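You operate a simulated robot arm through the tools that you are given. There is no shell and no other tool.

You are at the controls of a simulated two-armed robot. One attempt, no reset.

JOB
Roll a label on the jar with the grey cap.
Fine: clamp it on the turning plate, turn the knob to END and open the clamp again.

The check looks at the end state, three seconds after you hand in, the way a careful person would. Anything else that was tipped, shoved, dropped, spilled or broken makes it a failure. Lids that push on must go on centred and level and be pressed home; caps that screw on are set level and turned clockwise until they are tight.

ROBOT AND FRAMES
Two 7-joint arms with fingered hands on one trunk that stands fixed in place. Base frame: the origin is at the foot of the trunk, x ahead of it, y to its left, z up; the work surface is at about z = 860. Units: mm, degrees, N and s.
The left shoulder is at [61, 125, 1130], the right one opposite. With the tool pointing down near the work surface each hand reaches from about 500 to 880 mm from the base axis, measured 20 degrees to its own side. Payload 3.6 kg a hand.
The tool frame of a hand sits at the grasp point between the pads (the TCP): z along the fingers, y along the line on which they close. The tips reach 34 mm beyond it. The gripper opens to 116 mm; its body begins 40 mm behind the TCP. The gripper is a hand of 5 fingers: y runs from the thumb to the fingers, the wrist lies at [-16, -160, -164] in the tool frame, and closing takes about 1.5 s.
Orientation is that of the tool frame in the base frame, as a unit quaternion [x, y, z, w]. With the fingers straight down and the wrist toward the robot, the tool's x, y and z point along [0, 1, 0], [1, 0, 0] and [0, 0, -1] of the base frame.

CONTROLS
- The arms move only by the tool drive_tool. It takes "left_moves", "right_moves" or both (then of equal length, played together; a hand with none holds still); each is a list of rows, each a list of 7 numbers: the opening, from 0 (shut) to 1 (fully open), then the shift along the tool's x, y, z in cm, then the turn, a rotation vector about the tool's x, y, z in degrees. In form: [[hand, dx, dy, dz, ax, ay, az], ...]. A call has 1 to 20 rows; each row shifts and turns the commanded pose from where the row before left it, along the tool's axes as they then stand. A row lasts 0.2 s, in which the tool goes at most 50 mm and 8.6 degrees; a call with a longer step from one row to the next is refused whole, and so is a gripper value outside its range. A pose out of reach is approached as far as the arm can. The call stops where the force on the tool passes 50 N (or 10 N more than at its start, if that is more) or the arm is blocked; 0.2 s more then pass. Each finger travels about 153 mm/s and halts on what it meets, pressing with about 30 N; the grip force reading is that of the motor and also rises with nothing between the fingers. The clock runs only during rows and for 0.2 s after the last one: add rows that do not move to give the fingers time. The reply holds the time, the measured pose of the TCP, the force on the tool along the base axes, the opening and the grip force, in the units named above and with some noise, with the torque about the TCP (base axes, N m) and any sound that the robot's microphone picked up.
- Cameras (640 x 400 px; columns grow to the right, rows downward): "scene" is now at [156.4, 27.9, 1326.8]; the picture's right is [0.28, -0.96, 0.00], its down [-0.33, -0.10, -0.94] and it looks along [0.90, 0.27, -0.34] (base axes); focal length 278 px, centre (320, 200). "left" rides on the left gripper at [-69, -134, -110] in its tool frame; the picture's right is [-0.77, -0.19, 0.61], its down [0.59, -0.58, 0.57] and it looks along [0.25, 0.79, 0.55] (tool axes); focal length 256 px, centre (320, 200). "right" rides on the right gripper at [69, -134, -110] in its tool frame; the picture's right is [-0.77, 0.19, -0.61], its down [-0.59, -0.58, 0.56] and it looks along [-0.25, 0.79, 0.55] (tool axes); focal length 256 px, centre (320, 200). There is no depth. A picture from a camera that has moved, and an enlarged one, comes with that camera's place and axes in the base frame and with its lens.
- capture(camera): a new picture of that camera. No time passes.
- move_column(by): moves the trunk up (or, below 0, down) by that many mm; the arms and the scene camera ride with it, the base frame stays. It gives what a move gives, with no picture.
- set_grasp(shape, hand): the hand has 5 fingers and takes this shape, open, in about a second: jaw (thumb against the fingers, like two jaws); tri (thumb and two fingers); tip (a fingertip pinch); poke (one finger out to press); point (the index stretched); flat (the hand flat); cup (the hand cupped); fist (a fist). The gripper value then closes the fingers along that shape, each until it touches; the sizes above hold for jaw. It gives what a move gives, with no picture.
- head_to(pan, tilt): turns the head with the scene camera to pan (to the left, within 86 degrees either way) and tilt (down, from -29 to 69), counted from straight ahead of the robot (the tilt from the chest, where the trunk bows). It gives what a move gives.
- zoom(camera, box): a new picture of the part [left, top, right, bottom] of that camera's present view, enlarged. No time passes.
- hand_in(): hands the job in; it is judged then, once.

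Places have to be worked out from the pictures, the camera data and where the tool is seen. Open the grippers and draw the arms clear of the work before you hand the job in, unless the task says otherwise.

The tools are called after "Call:" as name(argument=value, ...) on one line, values as JSON. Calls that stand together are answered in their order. drive_tool: Moves the arms, as the interface text tells. Its arguments: {"type":"object","properties":{"left_moves":{"type":"array"},"right_moves":{"type":"array"}},"required":[]} The other tools are called the same way: move_column (by) moves the trunk up or down; set_grasp (shape, hand) gives the hand a shape; head_to (pan, tilt) turns the head that bears the scene camera; capture (camera) takes a picture; zoom (camera, box) takes an enlarged picture of a part of a camera's view; hand_in () hands the job in.

At the start:

```text
time: 0.0
left_tcp_pos: [471.6, 369.1, 1261.0]
left_orientation: [0.707, 0.707, 0.0, 0.0]
left_ft_force: [-0.4, 0.0, 0.4]
left_torque: [-0.04, 0.04, 0.0]
left_gripper_width: 115.9
left_grip_force: 0.0
left_shape: jaw
right_tcp_pos: [611.7, -19.6, 1292.1]
right_orientation: [0.706, 0.708, 0.0, 0.0]
right_ft_force: [0.3, 0.6, -0.1]
right_torque: [0.0, 0.04, 0.03]
right_gripper_width: 116.1
right_grip_force: 0.1
right_shape: jaw
trunk travel left (down, up): [-325.0, 437.0]
head pan, tilt (commanded): [16.5, 19.8]
```

scene: 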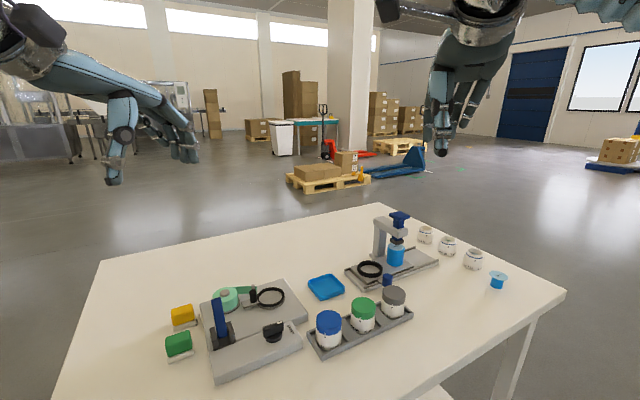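
right: 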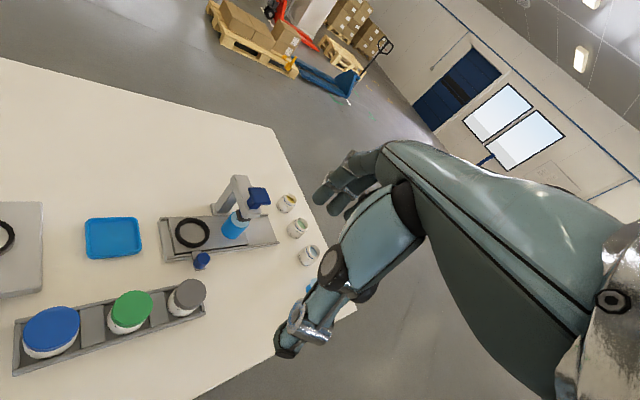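
left: 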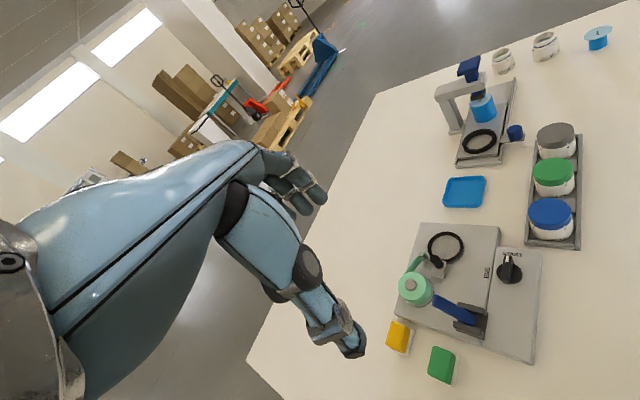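

I start by looking closer at the work area: the label station on the left, the jars in the rack, and the other device. I take enlarged pictures.

Call:
zoom(camera="scene", box=[150, 260, 320, 390])

Call:
zoom(camera="scene", box=[290, 200, 520, 360])

Call:
zoom(camera="left", box=[370, 200, 600, 390])

```text
3.08 times, centred on (235, 325) of scene
camera zoom: at [156.4, 27.9, 1326.8], right [0.28, -0.96, 0.0], down [-0.33, -0.1, -0.94], along [0.9, 0.27, -0.34], focal length 857 px, centre (582, -185)
```

zoom: 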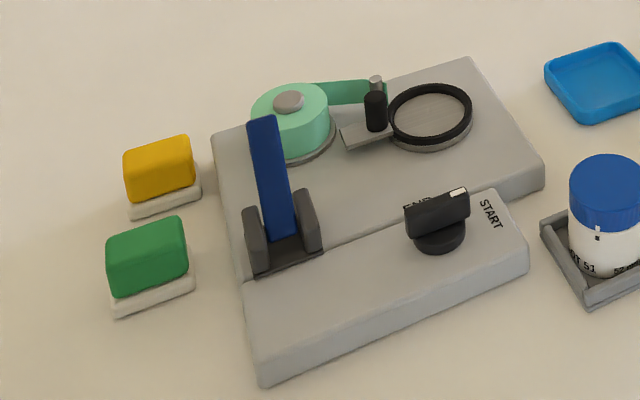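

```text
2.50 times, centred on (405, 280) of scene
camera zoom: at [156.4, 27.9, 1326.8], right [0.28, -0.96, 0.0], down [-0.33, -0.1, -0.94], along [0.9, 0.27, -0.34], focal length 696 px, centre (108, 0)
```

zoom: 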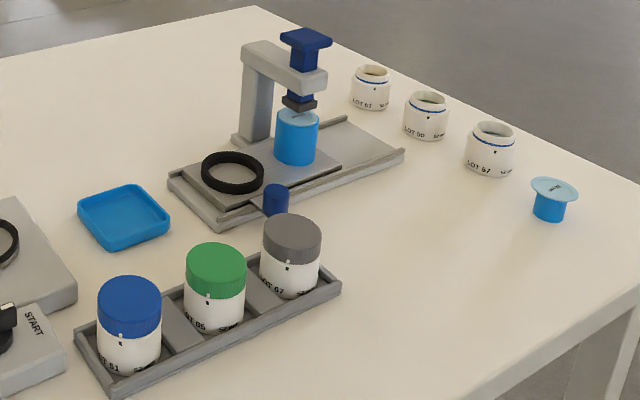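

```text
2.11 times, centred on (485, 295) of left
camera zoom: at [338.9, 299.8, 1370.0], right [-0.19, -0.77, -0.61], down [-0.58, 0.59, -0.57], along [0.79, 0.25, -0.55], focal length 539 px, centre (-27, 0)
```

zoom: 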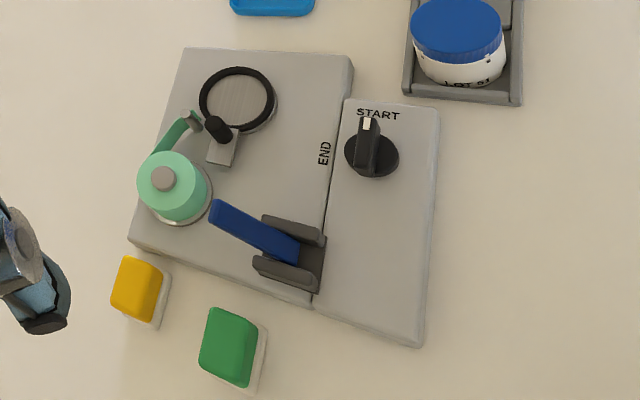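

The label station has the turning plate with the black ring, a blue lever, and a knob now at START. I zoom in more closely on the lever, roller and knob to understand them.

Call:
zoom(camera="scene", box=[205, 275, 285, 325])

Call:
zoom(camera="scene", box=[200, 300, 310, 390])

Call:
zoom(camera="left", box=[390, 215, 550, 315])

Call:
zoom(camera="right", box=[0, 260, 220, 400])

Call:
zoom(camera="left", box=[430, 40, 630, 260])

```text
8.00 times, centred on (245, 300) of scene
camera zoom: at [156.4, 27.9, 1326.8], right [0.28, -0.96, 0.0], down [-0.33, -0.1, -0.94], along [0.9, 0.27, -0.34], focal length 2227 px, centre (920, -600)
```

zoom: 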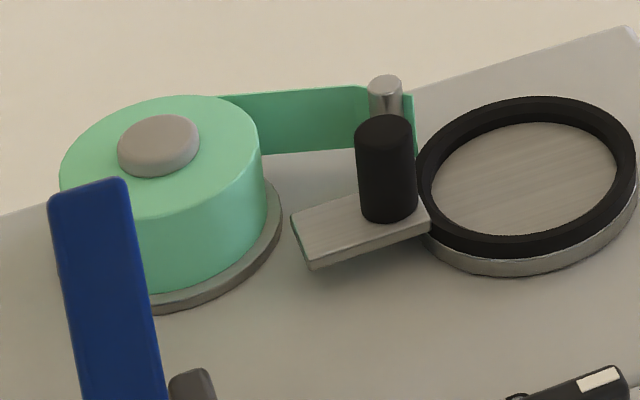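

```text
4.44 times, centred on (255, 345) of scene
camera zoom: at [156.4, 27.9, 1326.8], right [0.28, -0.96, 0.0], down [-0.33, -0.1, -0.94], along [0.9, 0.27, -0.34], focal length 1237 px, centre (609, -444)
```

zoom: 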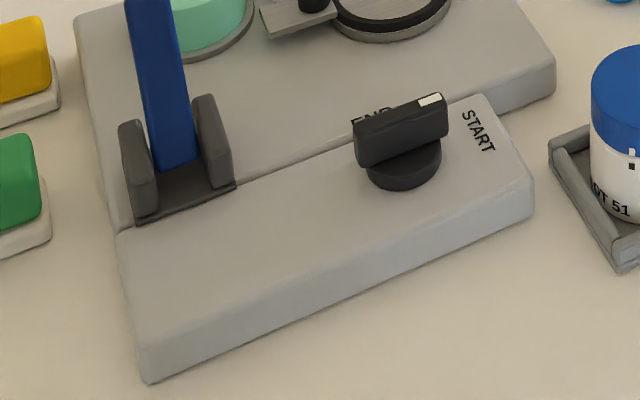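

```text
4.00 times, centred on (470, 265) of left
camera zoom: at [338.9, 299.8, 1370.0], right [-0.19, -0.77, -0.61], down [-0.58, 0.59, -0.57], along [0.79, 0.25, -0.55], focal length 1024 px, centre (-280, -60)
```

zoom: 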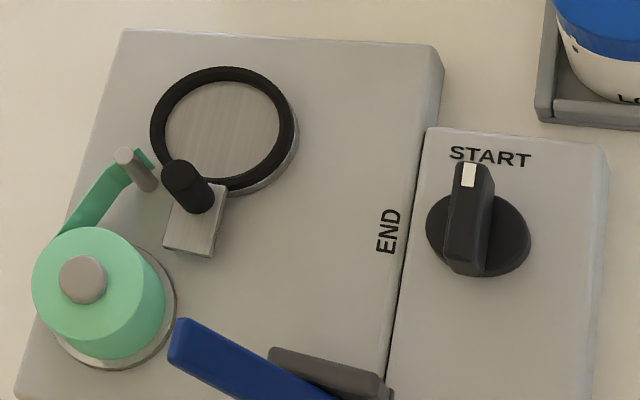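

```text
2.86 times, centred on (110, 330) of right
camera zoom: at [475.8, 49.2, 1402.1], right [0.19, -0.77, 0.61], down [-0.58, -0.59, -0.56], along [0.8, -0.25, -0.55], focal length 731 px, centre (920, -171)
```

zoom: 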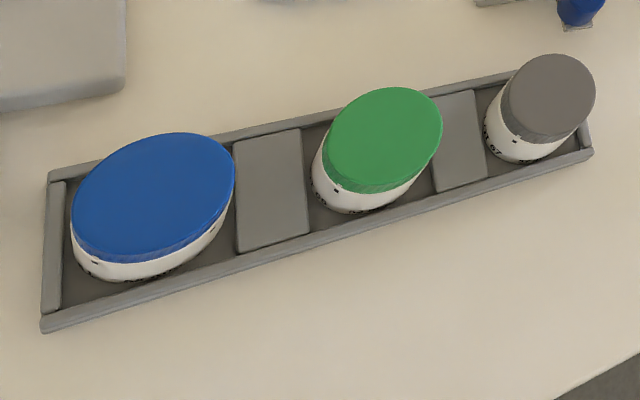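

```text
1.82 times, centred on (530, 150) of left
camera zoom: at [338.9, 299.8, 1370.0], right [-0.19, -0.77, -0.61], down [-0.58, 0.59, -0.57], along [0.79, 0.25, -0.55], focal length 465 px, centre (-62, 291)
```

zoom: 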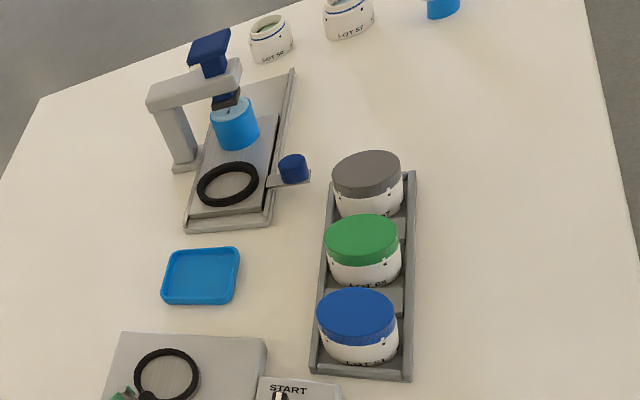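

The station is turned about 45° to the robot, the lever leans away from me, and the jar seat is a ring of about 52 mm inside. I raise the trunk and look down to get a second, steeper viewpoint for triangulation.

Call:
move_column(by=300)

Call:
head_to(pan=16.5, tilt=52)

Call:
capture(camera="scene")

```text
time: 3.0
left_tcp_pos: [472.4, 368.8, 1560.1]
left_orientation: [0.707, 0.707, 0.0, 0.0]
left_ft_force: [-0.2, 0.2, -0.2]
left_torque: [0.03, 0.03, -0.02]
left_gripper_width: 116.0
left_grip_force: 0.1
left_shape: jaw
right_tcp_pos: [610.6, -19.7, 1592.0]
right_orientation: [0.707, 0.707, 0.0, 0.0]
right_ft_force: [0.1, 0.4, 0.3]
right_torque: [0.01, -0.01, -0.01]
right_gripper_width: 115.9
right_grip_force: 0.1
right_shape: jaw
trunk travel left (down, up): [-625.0, 137.0]
head pan, tilt (commanded): [16.5, 19.8]
```

```text
time: 4.0
left_tcp_pos: [472.2, 368.9, 1559.2]
left_orientation: [0.707, 0.707, 0.001, 0.0]
left_ft_force: [0.2, 0.3, 1.0]
left_torque: [-0.01, 0.01, 0.01]
left_gripper_width: 115.9
left_grip_force: 0.0
left_shape: jaw
right_tcp_pos: [610.8, -20.6, 1592.0]
right_orientation: [0.707, 0.707, 0.0, 0.0]
right_ft_force: [-0.4, 0.4, -0.8]
right_torque: [0.01, -0.03, -0.01]
right_gripper_width: 116.3
right_grip_force: 0.1
right_shape: jaw
trunk travel left (down, up): [-625.0, 137.0]
head pan, tilt (commanded): [16.5, 52.0]
```

```text
taken
camera scene: at [85.8, 22.7, 1580.8], right [0.28, -0.96, 0.0], down [-0.76, -0.22, -0.62], along [0.59, 0.18, -0.79], focal length 278 px, centre (320, 200)
```

scene: 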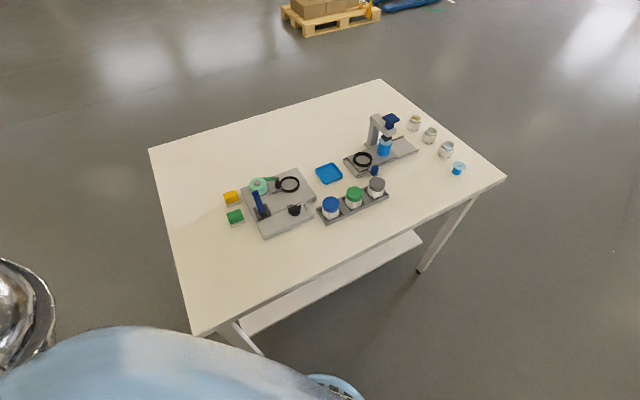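

A clear top view with nothing in the way. I zoom into the station, the jars and the ring from here.

Call:
zoom(camera="scene", box=[240, 165, 320, 215])

Call:
zoom(camera="scene", box=[220, 185, 316, 245])

Call:
zoom(camera="scene", box=[310, 170, 400, 226])

Call:
zoom(camera="scene", box=[270, 170, 302, 190])

Call:
zoom(camera="scene", box=[360, 174, 392, 194])

```text
8.00 times, centred on (280, 190) of scene
camera zoom: at [85.8, 22.7, 1580.8], right [0.28, -0.96, 0.0], down [-0.76, -0.22, -0.62], along [0.59, 0.18, -0.79], focal length 2227 px, centre (640, 280)
```

zoom: 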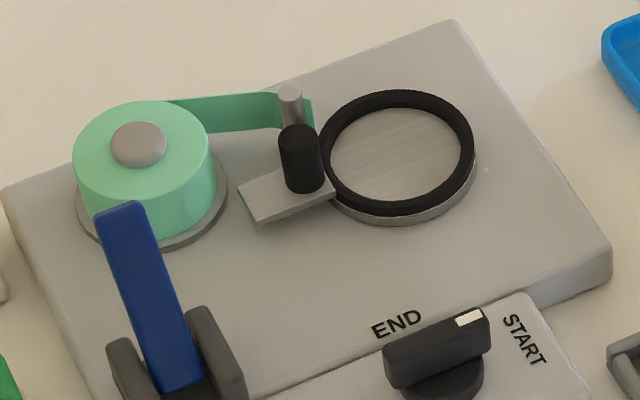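

```text
6.67 times, centred on (268, 215) of scene
camera zoom: at [85.8, 22.7, 1580.8], right [0.28, -0.96, 0.0], down [-0.76, -0.22, -0.62], along [0.59, 0.18, -0.79], focal length 1856 px, centre (667, 100)
```

zoom: 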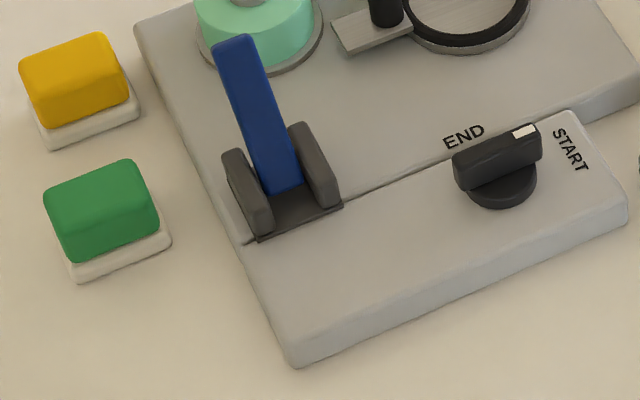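

```text
7.11 times, centred on (355, 198) of scene
camera zoom: at [85.8, 22.7, 1580.8], right [0.28, -0.96, 0.0], down [-0.76, -0.22, -0.62], along [0.59, 0.18, -0.79], focal length 1980 px, centre (71, 214)
```

zoom: 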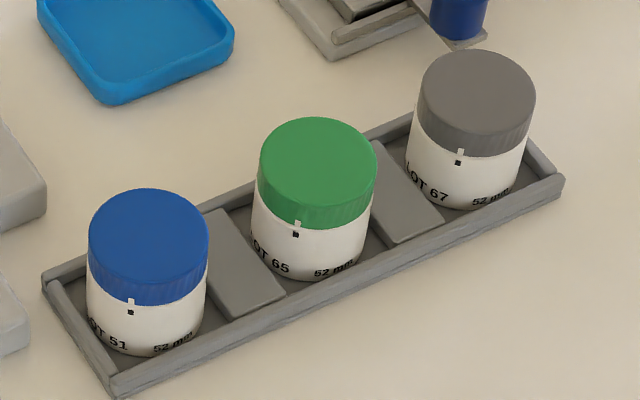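

```text
16.00 times, centred on (286, 180) of scene
camera zoom: at [85.8, 22.7, 1580.8], right [0.28, -0.96, 0.0], down [-0.76, -0.22, -0.62], along [0.59, 0.18, -0.79], focal length 4454 px, centre (864, 520)
```

zoom: 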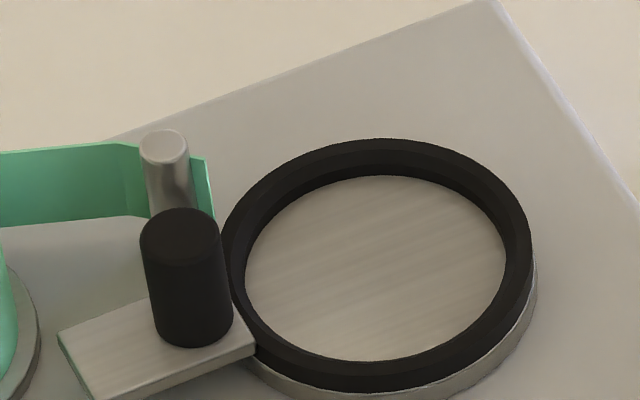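

```text
16.00 times, centred on (376, 184) of scene
camera zoom: at [85.8, 22.7, 1580.8], right [0.28, -0.96, 0.0], down [-0.76, -0.22, -0.62], along [0.59, 0.18, -0.79], focal length 4454 px, centre (-576, 456)
```

zoom: 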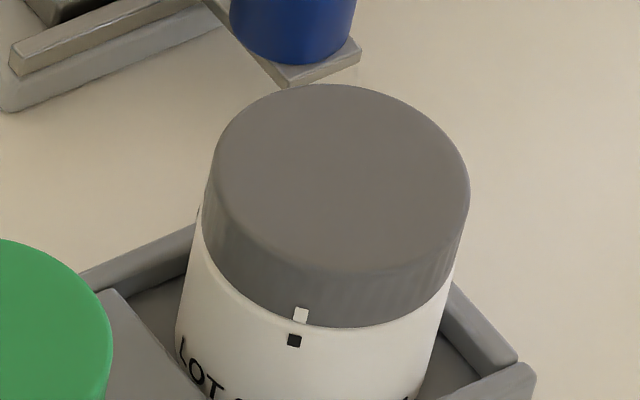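

From the two heights I triangulate the ring centre at about (634, 288) with its rim top near z 899. I go back down, keeping the head steep, to get a matched view for the jar, lever and knob.

Call:
move_column(by=-300)

Call:
capture(camera="scene")

Call:
zoom(camera="scene", box=[190, 80, 318, 160])

Call:
zoom(camera="scene", box=[310, 80, 438, 160])

```text
time: 7.0
left_tcp_pos: [471.4, 369.5, 1261.4]
left_orientation: [0.707, 0.707, 0.0, 0.0]
left_ft_force: [0.4, 0.1, 0.0]
left_torque: [0.0, -0.02, -0.01]
left_gripper_width: 116.0
left_grip_force: 0.1
left_shape: jaw
right_tcp_pos: [609.5, -19.6, 1293.0]
right_orientation: [0.706, 0.709, 0.0, 0.0]
right_ft_force: [0.0, -0.5, 0.9]
right_torque: [-0.01, -0.02, 0.02]
right_gripper_width: 115.9
right_grip_force: 0.1
right_shape: jaw
trunk travel left (down, up): [-325.0, 437.0]
head pan, tilt (commanded): [16.5, 52.0]
```

```text
taken
camera scene: at [138.7, 22.7, 1278.5], right [0.28, -0.96, 0.0], down [-0.76, -0.22, -0.62], along [0.59, 0.17, -0.79], focal length 278 px, centre (320, 200)
```

scene: 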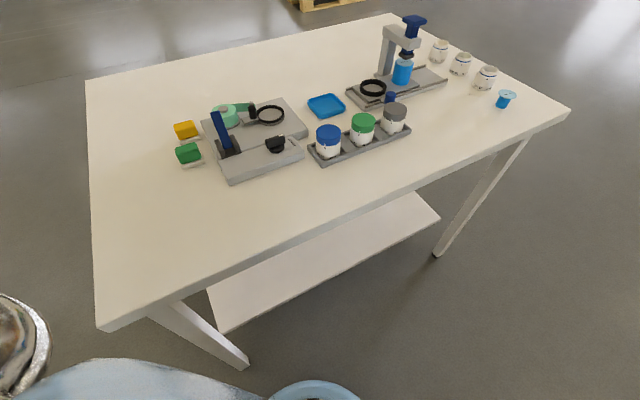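

```text
5.00 times, centred on (254, 120) of scene
camera zoom: at [138.7, 22.7, 1278.5], right [0.28, -0.96, 0.0], down [-0.76, -0.22, -0.62], along [0.59, 0.17, -0.79], focal length 1392 px, centre (650, 600)
```

zoom: 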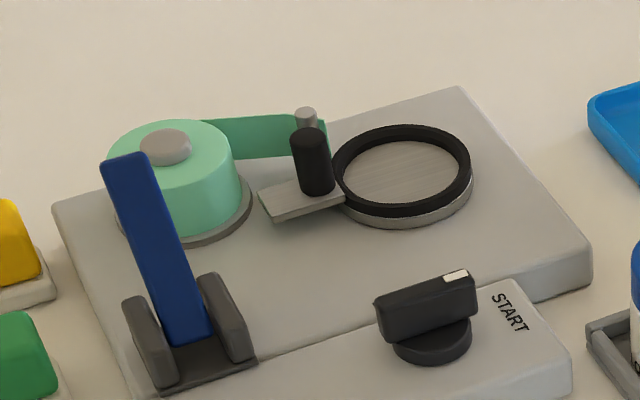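

```text
5.00 times, centred on (374, 120) of scene
camera zoom: at [138.7, 22.7, 1278.5], right [0.28, -0.96, 0.0], down [-0.76, -0.22, -0.62], along [0.59, 0.17, -0.79], focal length 1392 px, centre (50, 600)
```

zoom: 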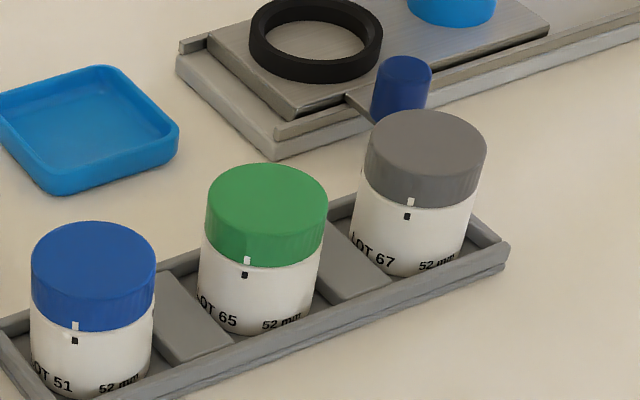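

I take higher zooms from this height to refine positions of the ring, jar, lever and knob.

Call:
zoom(camera="scene", box=[254, 100, 286, 120])

Call:
zoom(camera="scene", box=[375, 95, 423, 140])

Call:
zoom(camera="scene", box=[200, 100, 264, 160])

Call:
zoom(camera="scene", box=[254, 125, 310, 165])

```text
16.00 times, centred on (270, 110) of scene
camera zoom: at [138.7, 22.7, 1278.5], right [0.28, -0.96, 0.0], down [-0.76, -0.22, -0.62], along [0.59, 0.17, -0.79], focal length 4454 px, centre (1120, 1640)
```

zoom: 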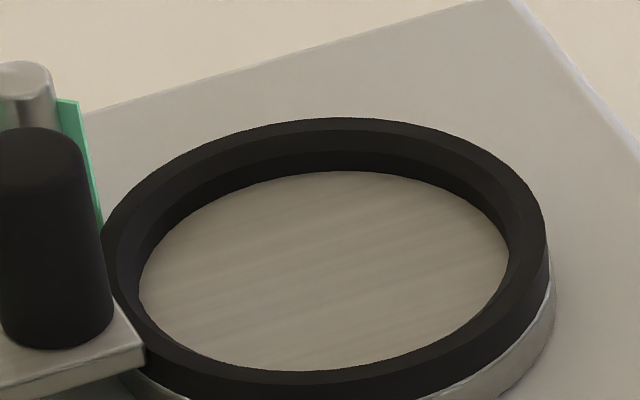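

```text
8.89 times, centred on (399, 118) of scene
camera zoom: at [138.7, 22.7, 1278.5], right [0.28, -0.96, 0.0], down [-0.76, -0.22, -0.62], along [0.59, 0.17, -0.79], focal length 2475 px, centre (-382, 933)
```

zoom: 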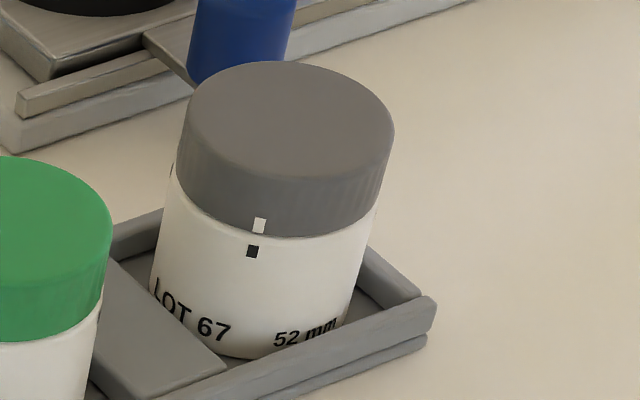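

```text
6.67 times, centred on (232, 130) of scene
camera zoom: at [138.7, 22.7, 1278.5], right [0.28, -0.96, 0.0], down [-0.76, -0.22, -0.62], along [0.59, 0.17, -0.79], focal length 1856 px, centre (907, 667)
```

zoom: 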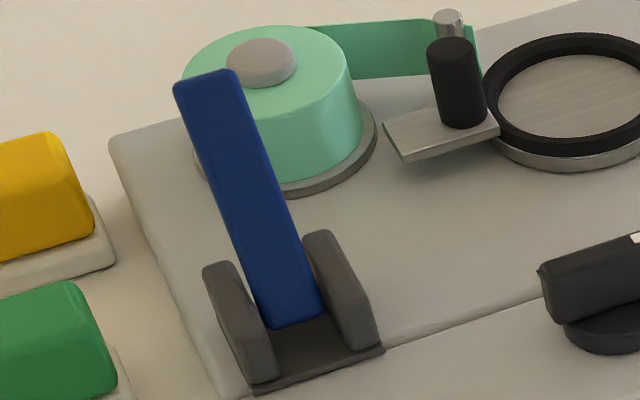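

```text
10.00 times, centred on (282, 145) of scene
camera zoom: at [138.7, 22.7, 1278.5], right [0.28, -0.96, 0.0], down [-0.76, -0.22, -0.62], along [0.59, 0.17, -0.79], focal length 2784 px, centre (700, 750)
```

zoom: 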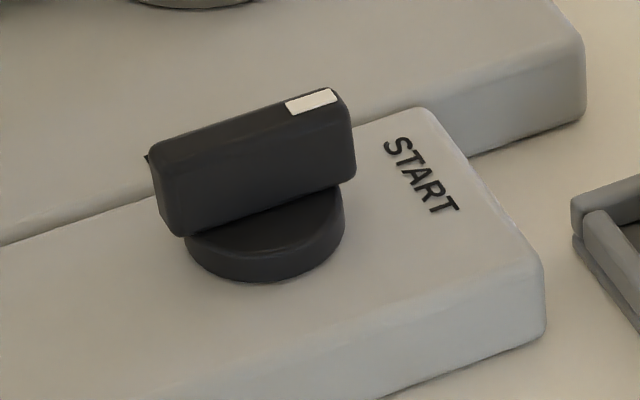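

Refined estimates: ring centre about (636, 289.5), seat z about 891; grey jar at about (698, 16), z 868–920; lever tip at (529, 351, 958); knob at (538, 235) with its bar top at 915. Next I look at the hands themselves to learn their finger geometry.

Call:
head_to(pan=16.5, tilt=5)

Call:
capture(camera="scene")

Call:
zoom(camera="scene", box=[40, 90, 240, 260])

Call:
zoom(camera="scene", box=[380, 60, 580, 230])

```text
time: 8.1
left_tcp_pos: [471.7, 369.3, 1261.1]
left_orientation: [0.707, 0.707, 0.0, 0.0]
left_ft_force: [-0.3, 0.2, 0.1]
left_torque: [0.0, 0.0, 0.04]
left_gripper_width: 116.0
left_grip_force: 0.1
left_shape: jaw
right_tcp_pos: [611.2, -20.4, 1291.9]
right_orientation: [0.707, 0.707, 0.0, 0.0]
right_ft_force: [-0.1, -0.4, -0.2]
right_torque: [0.02, 0.02, 0.03]
right_gripper_width: 115.8
right_grip_force: 0.0
right_shape: jaw
trunk travel left (down, up): [-325.0, 437.0]
head pan, tilt (commanded): [16.5, 5.0]
```

```text
taken
camera scene: at [155.1, 27.6, 1350.8], right [0.28, -0.96, 0.0], down [-0.08, -0.03, -1.0], along [0.95, 0.28, -0.09], focal length 278 px, centre (320, 200)
```

scene: 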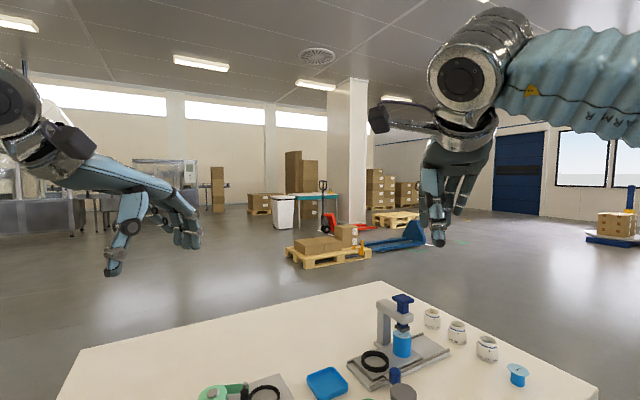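

```text
2.35 times, centred on (140, 175) of scene
camera zoom: at [155.1, 27.6, 1350.8], right [0.28, -0.96, 0.0], down [-0.08, -0.03, -1.0], along [0.95, 0.28, -0.09], focal length 655 px, centre (744, 259)
```

zoom: 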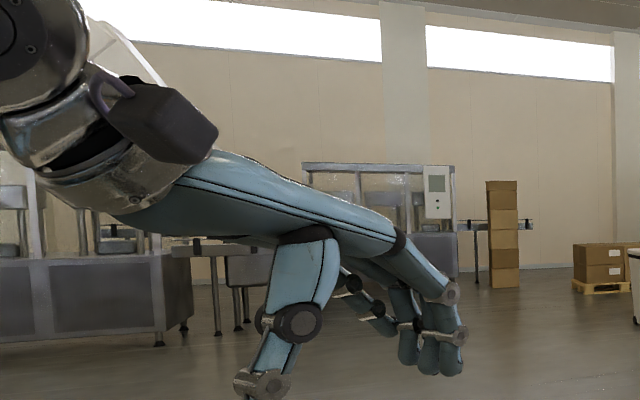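

```text
2.35 times, centred on (480, 145) of scene
camera zoom: at [155.1, 27.6, 1350.8], right [0.28, -0.96, 0.0], down [-0.08, -0.03, -1.0], along [0.95, 0.28, -0.09], focal length 655 px, centre (-56, 329)
```

zoom: 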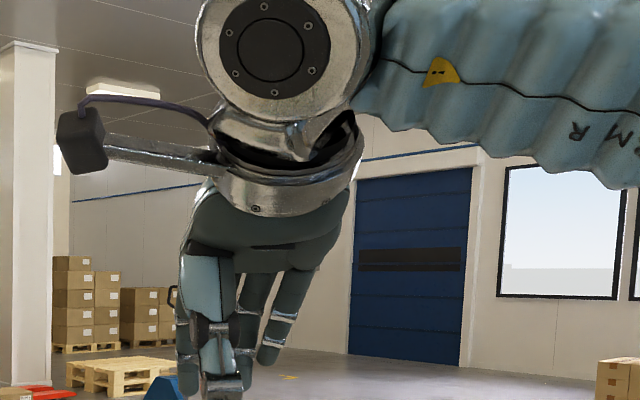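

The right arm should be out of the way first; I move it right and keep it high, and bring the left hand into view of the head camera to study its finger shape.

Call:
drive_tool(right_moves=[[1, -5, 0, 0, 0, 0, 0], [1, -5, 0, 0, 0, 0, 0], [1, -5, 0, 0, 0, 0, 0], [1, -5, 0, 0, 0, 0, 0], [1, -5, 0, 0, 0, 0, 0]], left_moves=[[1, -3, 3, -1, 0, 0, 0], [1, -3, 3, -1, 0, 0, 0], [1, -3, 3, -1, 0, 0, 0], [1, -3, 3, -1, 0, 0, 0], [1, -3, 3, -1, 0, 0, 0]])

Call:
capture(camera="scene")

```text
time: 9.3
left_tcp_pos: [625.1, 213.4, 1310.4]
left_orientation: [0.708, 0.706, 0.002, -0.002]
left_ft_force: [0.3, -1.1, 0.6]
left_torque: [0.05, 0.01, 0.04]
left_gripper_width: 115.8
left_grip_force: 0.0
left_shape: jaw
right_tcp_pos: [615.1, -274.1, 1289.8]
right_orientation: [0.707, 0.707, 0.0, -0.001]
right_ft_force: [-0.4, -0.7, -0.1]
right_torque: [0.04, 0.0, 0.01]
right_gripper_width: 115.9
right_grip_force: 0.0
right_shape: jaw
trunk travel left (down, up): [-325.0, 437.0]
head pan, tilt (commanded): [16.5, 5.0]
```

```text
taken
camera scene: at [156.0, 23.4, 1350.9], right [0.28, -0.96, 0.0], down [-0.08, -0.02, -1.0], along [0.96, 0.28, -0.09], focal length 278 px, centre (320, 200)
```

scene: 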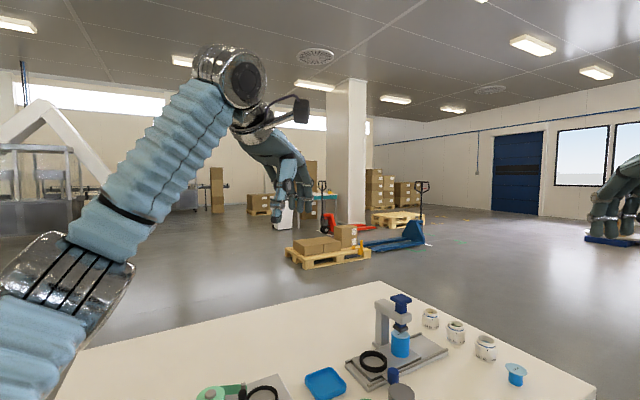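

The arm moves as commanded. I lower the left hand to about z 1110 to look at the fingers and the arm posture from above.

Call:
drive_tool(left_moves=[[1, 0, 0, 5, 0, 0, 0], [1, 0, 0, 5, 0, 0, 0], [1, 0, 0, 5, 0, 0, 0], [1, 0, 0, 5, 0, 0, 0], [0.5, 0, 0, 0, 0, 0, 0], [0.5, 0, 0, 0, 0, 0, 0], [0.5, 0, 0, 0, 0, 0, 0]])

Call:
head_to(pan=16.5, tilt=25)

Call:
capture(camera="scene")

Call:
capture(camera="left")

Call:
capture(camera="right")

```text
time: 10.9
left_tcp_pos: [620.7, 219.6, 1109.3]
left_orientation: [0.708, 0.707, 0.0, 0.0]
left_ft_force: [-0.6, 0.3, 0.1]
left_torque: [-0.01, -0.02, -0.02]
left_gripper_width: 58.3
left_grip_force: 0.1
left_shape: jaw
right_tcp_pos: [612.3, -269.6, 1292.2]
right_orientation: [0.707, 0.707, 0.0, 0.0]
right_ft_force: [-0.3, 0.9, -0.6]
right_torque: [-0.02, 0.02, -0.01]
right_gripper_width: 115.8
right_grip_force: 0.1
right_shape: jaw
trunk travel left (down, up): [-325.0, 437.0]
head pan, tilt (commanded): [16.5, 5.0]
```

```text
time: 11.8
left_tcp_pos: [621.2, 219.3, 1110.1]
left_orientation: [0.707, 0.707, 0.0, 0.0]
left_ft_force: [-0.8, -0.3, 0.1]
left_torque: [0.01, -0.01, 0.0]
left_gripper_width: 58.4
left_grip_force: 0.0
left_shape: jaw
right_tcp_pos: [613.6, -269.4, 1291.3]
right_orientation: [0.707, 0.707, 0.0, 0.0]
right_ft_force: [-0.1, -0.1, -1.8]
right_torque: [-0.02, 0.0, -0.01]
right_gripper_width: 115.9
right_grip_force: 0.0
right_shape: jaw
trunk travel left (down, up): [-325.0, 437.0]
head pan, tilt (commanded): [16.5, 25.0]
```

```text
taken
camera scene: at [155.4, 27.1, 1318.5], right [0.28, -0.96, 0.0], down [-0.4, -0.12, -0.91], along [0.87, 0.26, -0.42], focal length 278 px, centre (320, 200)
```

scene: 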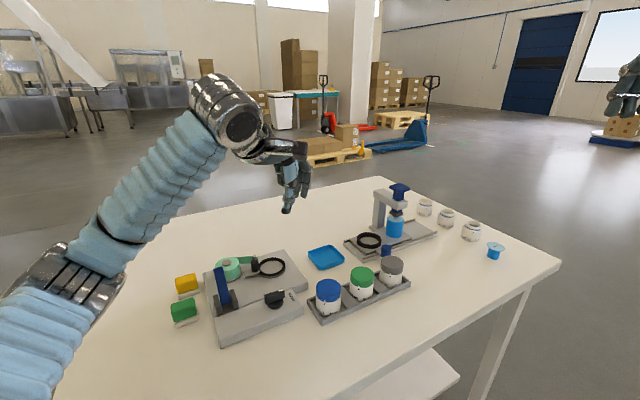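

```text
taken
camera left: at [488.2, 150.2, 1219.2], right [-0.19, -0.77, -0.61], down [-0.58, 0.59, -0.57], along [0.79, 0.25, -0.55], focal length 256 px, centre (320, 200)
```

left: 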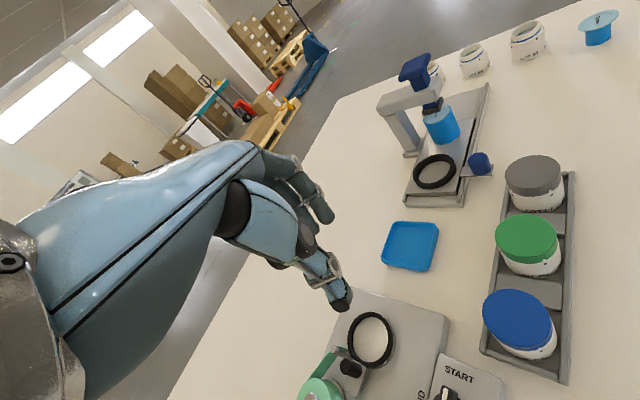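

```text
taken
camera right: at [477.8, -200.0, 1402.0], right [0.19, -0.77, 0.61], down [-0.58, -0.59, -0.57], along [0.8, -0.25, -0.55], focal length 256 px, centre (320, 200)
```

right: 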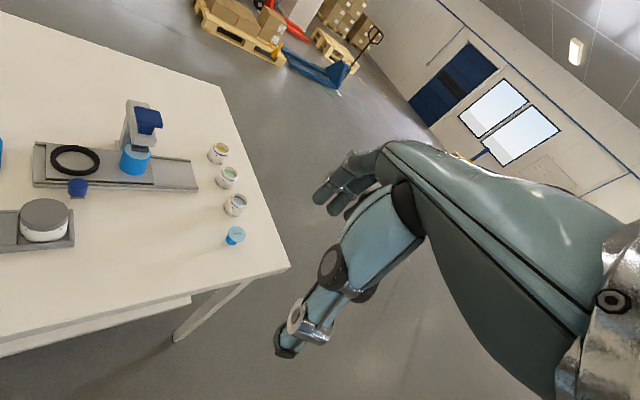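

The wrist camera shows the thumb tip right where I expect it for tool x = 0. I zoom into the hand from both cameras to judge the finger widths.

Call:
zoom(camera="scene", box=[230, 120, 330, 220])

Call:
zoom(camera="left", box=[210, 130, 370, 320])

```text
4.00 times, centred on (280, 170) of scene
camera zoom: at [155.4, 27.1, 1318.5], right [0.28, -0.96, 0.0], down [-0.4, -0.12, -0.91], along [0.87, 0.26, -0.42], focal length 1114 px, centre (480, 320)
```

zoom: 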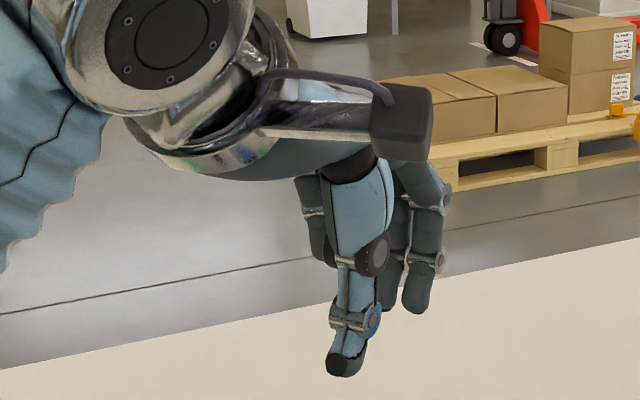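

```text
2.11 times, centred on (290, 225) of left
camera zoom: at [488.2, 150.2, 1219.2], right [-0.19, -0.77, -0.61], down [-0.58, 0.59, -0.57], along [0.79, 0.25, -0.55], focal length 539 px, centre (383, 147)
```

zoom: 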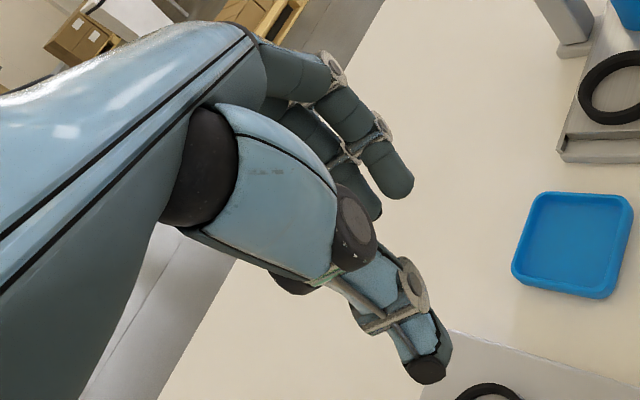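

In jaw the index sits near tool x −14 and the little finger reaches to about +46, which would be tight beside the press's blue knob. I try the "tri" shape and look at it.

Call:
set_grasp(hand="left", shape="tri")

Call:
zoom(camera="scene", box=[230, 120, 330, 220])

Call:
zoom(camera="left", box=[210, 130, 370, 320])

```text
time: 12.7
left_tcp_pos: [621.6, 219.9, 1109.7]
left_orientation: [0.707, 0.707, 0.0, 0.0]
left_ft_force: [-0.4, -0.4, 0.9]
left_torque: [-0.01, 0.02, 0.02]
left_gripper_width: 116.2
left_grip_force: 0.1
left_shape: tri
right_tcp_pos: [612.8, -268.4, 1291.5]
right_orientation: [0.706, 0.708, 0.0, 0.0]
right_ft_force: [0.3, 0.3, 0.1]
right_torque: [0.0, 0.0, -0.01]
right_gripper_width: 115.9
right_grip_force: 0.1
right_shape: jaw
trunk travel left (down, up): [-325.0, 437.0]
head pan, tilt (commanded): [16.5, 25.0]
```

```text
4.00 times, centred on (280, 170) of scene
camera zoom: at [155.3, 27.1, 1318.5], right [0.28, -0.96, 0.0], down [-0.41, -0.12, -0.91], along [0.87, 0.26, -0.42], focal length 1114 px, centre (480, 320)
```

zoom: 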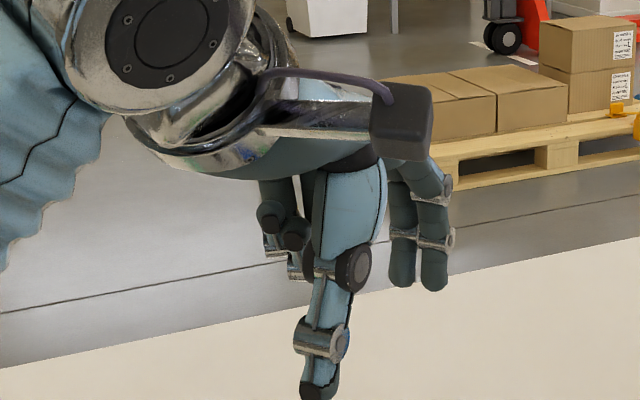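

```text
2.11 times, centred on (290, 225) of left
camera zoom: at [488.2, 150.3, 1219.2], right [-0.19, -0.77, -0.61], down [-0.58, 0.59, -0.57], along [0.79, 0.25, -0.55], focal length 539 px, centre (383, 147)
```

zoom: 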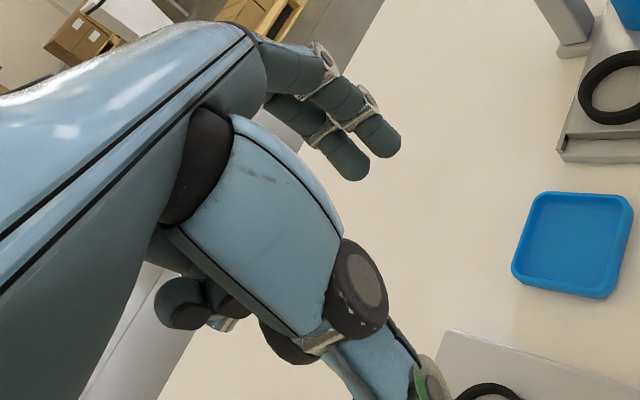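

In tri the curled ring and little fingers would hang over the roller at the station, so jaw is better. I switch back to jaw and carry the left hand over the grey jar at a safe height with about 62 mm opening.

Call:
set_grasp(hand="left", shape="jaw")

Call:
drive_tool(left_moves=[[0.55, -4.13, 1.53, 2.0, 0, 0, 0], [0.55, -4.13, 1.53, 2.0, 0, 0, 0], [0.55, -4.13, 1.53, 2.0, 0, 0, 0], [0.55, -4.13, 1.53, 2.0, 0, 0, 0], [0.55, -4.13, 1.53, 2.0, 0, 0, 0], [0.55, 0, 0, 0, 0, 0, 0], [0.55, 0, 0, 0, 0, 0, 0]])

Call:
head_to(pan=10, tilt=40)

Call:
capture(camera="scene")

Call:
capture(camera="left")

```text
time: 13.6
left_tcp_pos: [621.1, 219.7, 1109.8]
left_orientation: [0.707, 0.707, 0.0, 0.0]
left_ft_force: [0.4, -0.3, -0.4]
left_torque: [-0.03, -0.02, -0.03]
left_gripper_width: 116.0
left_grip_force: 0.1
left_shape: jaw
right_tcp_pos: [613.4, -271.6, 1292.1]
right_orientation: [0.706, 0.708, -0.001, 0.0]
right_ft_force: [-0.7, -0.3, 1.2]
right_torque: [-0.01, 0.01, -0.01]
right_gripper_width: 116.0
right_grip_force: 0.1
right_shape: jaw
trunk travel left (down, up): [-325.0, 437.0]
head pan, tilt (commanded): [16.5, 25.0]
```

```text
time: 15.2
left_tcp_pos: [697.5, 10.2, 1007.7]
left_orientation: [0.706, 0.708, 0.0, 0.0]
left_ft_force: [0.7, -0.1, -0.6]
left_torque: [-0.03, -0.02, -0.03]
left_gripper_width: 64.0
left_grip_force: 0.0
left_shape: jaw
right_tcp_pos: [612.8, -271.2, 1290.6]
right_orientation: [0.707, 0.708, -0.001, 0.0]
right_ft_force: [-0.6, 1.2, 0.0]
right_torque: [-0.02, 0.0, -0.04]
right_gripper_width: 115.9
right_grip_force: 0.1
right_shape: jaw
trunk travel left (down, up): [-325.0, 437.0]
head pan, tilt (commanded): [16.5, 25.0]
```

```text
time: 15.9
left_tcp_pos: [698.7, 10.1, 1008.1]
left_orientation: [0.707, 0.707, 0.001, 0.0]
left_ft_force: [-0.1, 0.2, 0.3]
left_torque: [0.02, 0.01, 0.03]
left_gripper_width: 64.3
left_grip_force: 0.1
left_shape: jaw
right_tcp_pos: [613.5, -268.7, 1291.7]
right_orientation: [0.705, 0.709, -0.001, 0.0]
right_ft_force: [0.0, -0.3, -0.1]
right_torque: [-0.01, -0.04, 0.01]
right_gripper_width: 115.9
right_grip_force: 0.0
right_shape: jaw
trunk travel left (down, up): [-325.0, 437.0]
head pan, tilt (commanded): [10.0, 40.0]
```

```text
taken
camera scene: at [150.9, 15.3, 1295.2], right [0.17, -0.98, 0.0], down [-0.63, -0.11, -0.77], along [0.75, 0.13, -0.64], focal length 278 px, centre (320, 200)
```

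scene: 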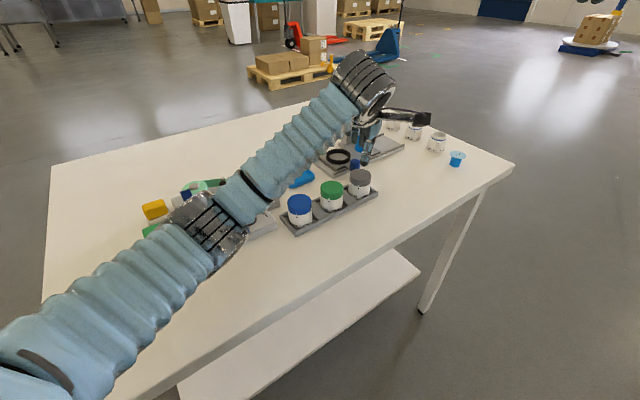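

```text
taken
camera left: at [565.5, -59.5, 1117.7], right [-0.19, -0.77, -0.61], down [-0.58, 0.59, -0.56], along [0.79, 0.25, -0.55], focal length 256 px, centre (320, 200)
```

left: 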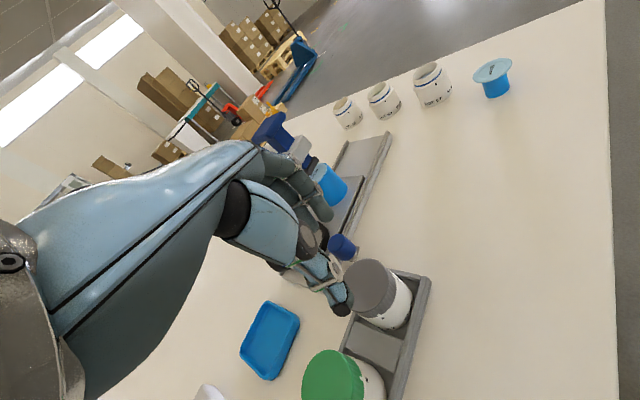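

The hand is over the jar area; the wrist view needs a careful check of where the cap centre lies relative to the fingers. I zoom in with both cameras.

Call:
zoom(camera="left", box=[280, 200, 440, 340])

Call:
zoom(camera="scene", box=[330, 110, 410, 210])

```text
2.86 times, centred on (360, 270) of left
camera zoom: at [565.5, -59.5, 1117.7], right [-0.19, -0.77, -0.61], down [-0.58, 0.59, -0.56], along [0.79, 0.25, -0.55], focal length 731 px, centre (206, 0)
```

zoom: 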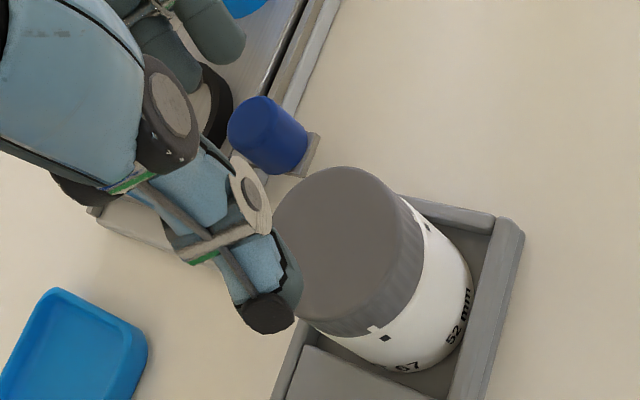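

```text
4.00 times, centred on (370, 160) of scene
camera zoom: at [150.9, 15.3, 1295.2], right [0.17, -0.98, 0.0], down [-0.63, -0.11, -0.77], along [0.75, 0.13, -0.64], focal length 1114 px, centre (120, 360)
```

zoom: 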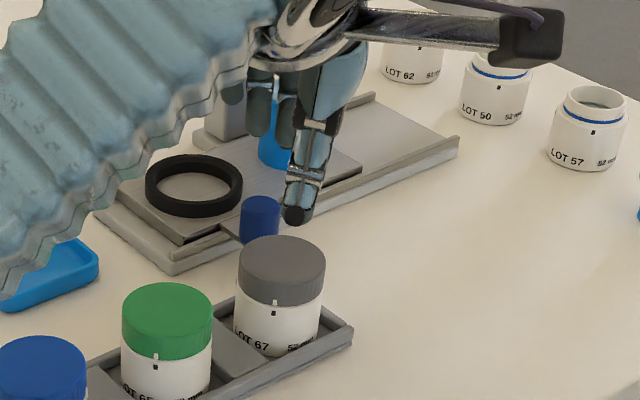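

Both views agree on the jar axis at about (698, 15.4); the thumb is at tool x ≈ 0 and fingers span −16 to +27. I shift 3 mm in y and descend until the tips are just above the cap, then check again.

Call:
drive_tool(left_moves=[[0.55, 0.3, 0, 1.5, 0, 0, 0], [0.55, 0, 0, 1.5, 0, 0, 0], [0.55, 0, 0, 1.4, 0, 0, 0], [0.55, 0, 0, 0, 0, 0, 0], [0.55, 0, 0, 0, 0, 0, 0]])

Call:
zoom(camera="left", box=[280, 180, 440, 320])

Call:
zoom(camera="scene", box=[330, 120, 410, 210])

```text
time: 17.1
left_tcp_pos: [699.6, 14.1, 965.1]
left_orientation: [0.707, 0.707, 0.0, 0.0]
left_ft_force: [0.2, 1.2, 0.1]
left_torque: [-0.03, 0.01, 0.03]
left_gripper_width: 64.1
left_grip_force: 0.0
left_shape: jaw
right_tcp_pos: [611.6, -270.5, 1291.0]
right_orientation: [0.706, 0.708, -0.001, -0.001]
right_ft_force: [0.7, -0.2, -0.5]
right_torque: [0.02, -0.02, 0.01]
right_gripper_width: 115.7
right_grip_force: 0.0
right_shape: jaw
trunk travel left (down, up): [-325.0, 437.0]
head pan, tilt (commanded): [10.0, 40.0]
```

```text
2.86 times, centred on (360, 250) of left
camera zoom: at [566.5, -54.9, 1075.8], right [-0.19, -0.77, -0.61], down [-0.58, 0.59, -0.56], along [0.79, 0.25, -0.55], focal length 731 px, centre (206, 57)
```

zoom: 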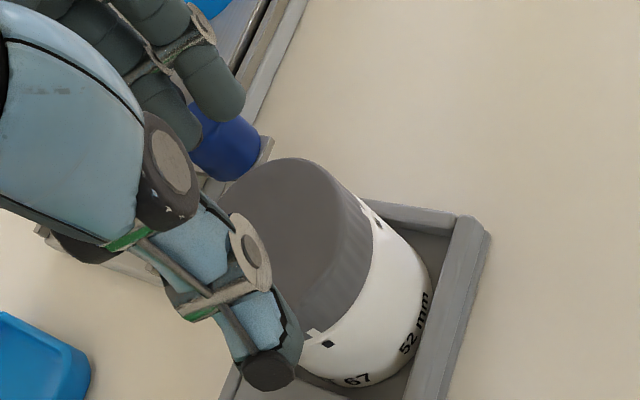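

```text
4.44 times, centred on (370, 165) of scene
camera zoom: at [150.9, 15.2, 1295.2], right [0.17, -0.98, 0.0], down [-0.63, -0.11, -0.77], along [0.75, 0.13, -0.64], focal length 1237 px, centre (98, 356)
```

zoom: 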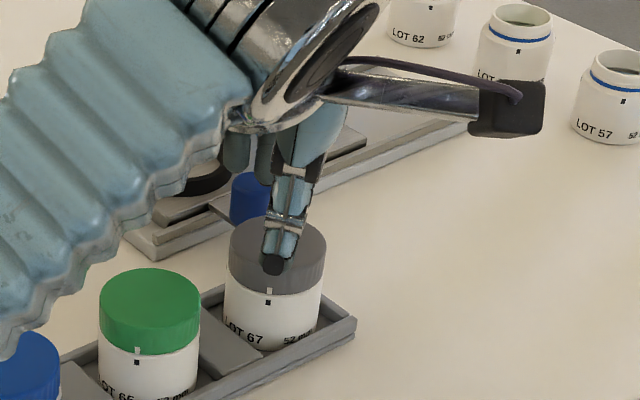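

The thumb is lined up in front of the cap and the fingers behind it. I descend another 20 mm slowly and watch the force.

Call:
drive_tool(left_moves=[[0.55, 0, -0.1, 0.7, 0, 0, 0], [0.55, 0, 0, 0.7, 0, 0, 0], [0.55, 0, 0, 0.6, 0, 0, 0], [0.55, 0, 0, 0, 0, 0, 0]])

Call:
zoom(camera="left", box=[280, 180, 440, 320])

Call:
zoom(camera="scene", box=[330, 120, 410, 210])

```text
time: 18.1
left_tcp_pos: [698.2, 16.1, 945.5]
left_orientation: [0.707, 0.707, 0.0, 0.0]
left_ft_force: [0.1, 0.1, -0.6]
left_torque: [0.01, -0.01, -0.01]
left_gripper_width: 64.1
left_grip_force: 0.1
left_shape: jaw
right_tcp_pos: [613.6, -270.1, 1291.5]
right_orientation: [0.707, 0.707, 0.0, 0.0]
right_ft_force: [-0.1, 0.0, 0.1]
right_torque: [0.01, 0.01, -0.03]
right_gripper_width: 115.9
right_grip_force: 0.1
right_shape: jaw
trunk travel left (down, up): [-325.0, 437.0]
head pan, tilt (commanded): [10.0, 40.0]
```

```text
2.86 times, centred on (360, 250) of left
camera zoom: at [565.8, -53.6, 1055.6], right [-0.19, -0.77, -0.61], down [-0.58, 0.59, -0.57], along [0.79, 0.25, -0.55], focal length 731 px, centre (206, 57)
```

zoom: 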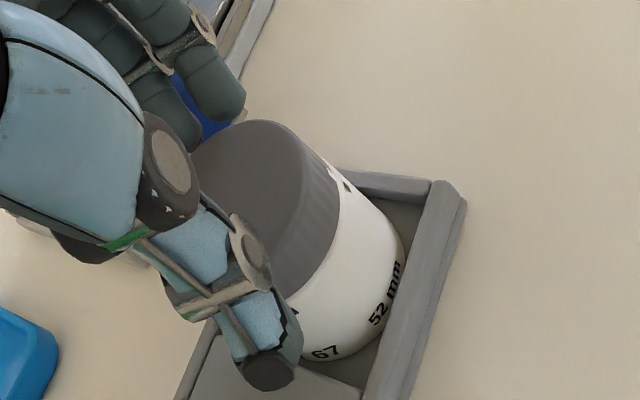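

```text
4.44 times, centred on (370, 165) of scene
camera zoom: at [150.9, 15.2, 1295.2], right [0.17, -0.98, 0.0], down [-0.63, -0.11, -0.77], along [0.75, 0.13, -0.64], focal length 1237 px, centre (98, 356)
```

zoom: 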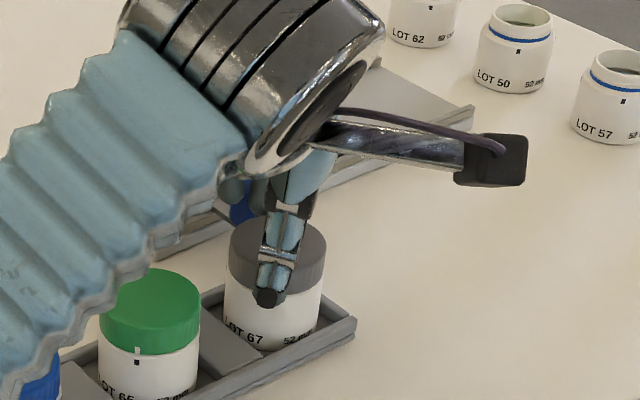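

Still no contact force, thumb in front of the jar body and fingers behind. I descend the remaining 26 mm with a 2 mm sideways correction.

Call:
drive_tool(left_moves=[[0.55, -0.2, 0, 0.7, 0, 0, 0], [0.55, 0, 0, 0.7, 0, 0, 0], [0.55, 0, 0, 0.6, 0, 0, 0], [0.55, 0, 0, 0.6, 0, 0, 0], [0.55, 0, 0, 0, 0, 0, 0]])

Call:
zoom(camera="left", box=[280, 160, 440, 300])

Call:
zoom(camera="scene", box=[330, 120, 410, 210])

```text
time: 19.3
left_tcp_pos: [697.3, 13.7, 920.1]
left_orientation: [0.706, 0.708, 0.0, 0.0]
left_ft_force: [-1.8, -0.9, 0.7]
left_torque: [0.01, -0.05, -0.08]
left_gripper_width: 63.5
left_grip_force: 0.1
left_shape: jaw
right_tcp_pos: [612.5, -270.7, 1292.8]
right_orientation: [0.707, 0.707, 0.0, 0.0]
right_ft_force: [0.5, -0.9, -0.6]
right_torque: [-0.02, 0.01, 0.01]
right_gripper_width: 115.9
right_grip_force: 0.0
right_shape: jaw
trunk travel left (down, up): [-325.0, 437.0]
head pan, tilt (commanded): [10.0, 40.0]
```

```text
2.86 times, centred on (360, 230) of left
camera zoom: at [563.6, -56.3, 1030.0], right [-0.19, -0.77, -0.61], down [-0.58, 0.59, -0.56], along [0.79, 0.25, -0.55], focal length 731 px, centre (206, 114)
```

zoom: 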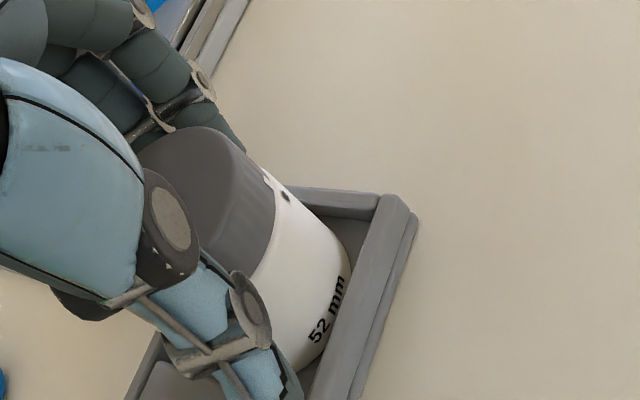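

```text
4.44 times, centred on (370, 165) of scene
camera zoom: at [150.5, 14.9, 1295.2], right [0.17, -0.98, 0.0], down [-0.63, -0.11, -0.77], along [0.75, 0.13, -0.64], focal length 1237 px, centre (98, 356)
```

zoom: 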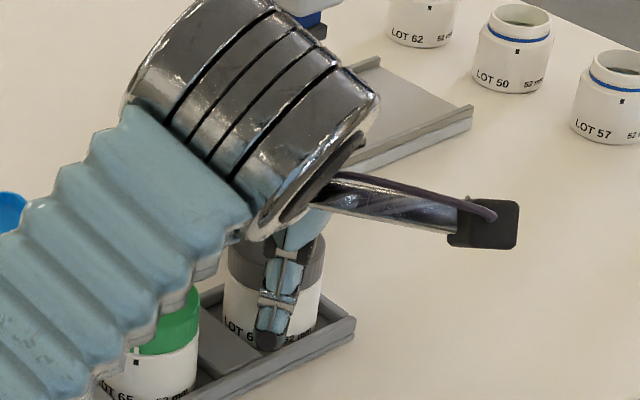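

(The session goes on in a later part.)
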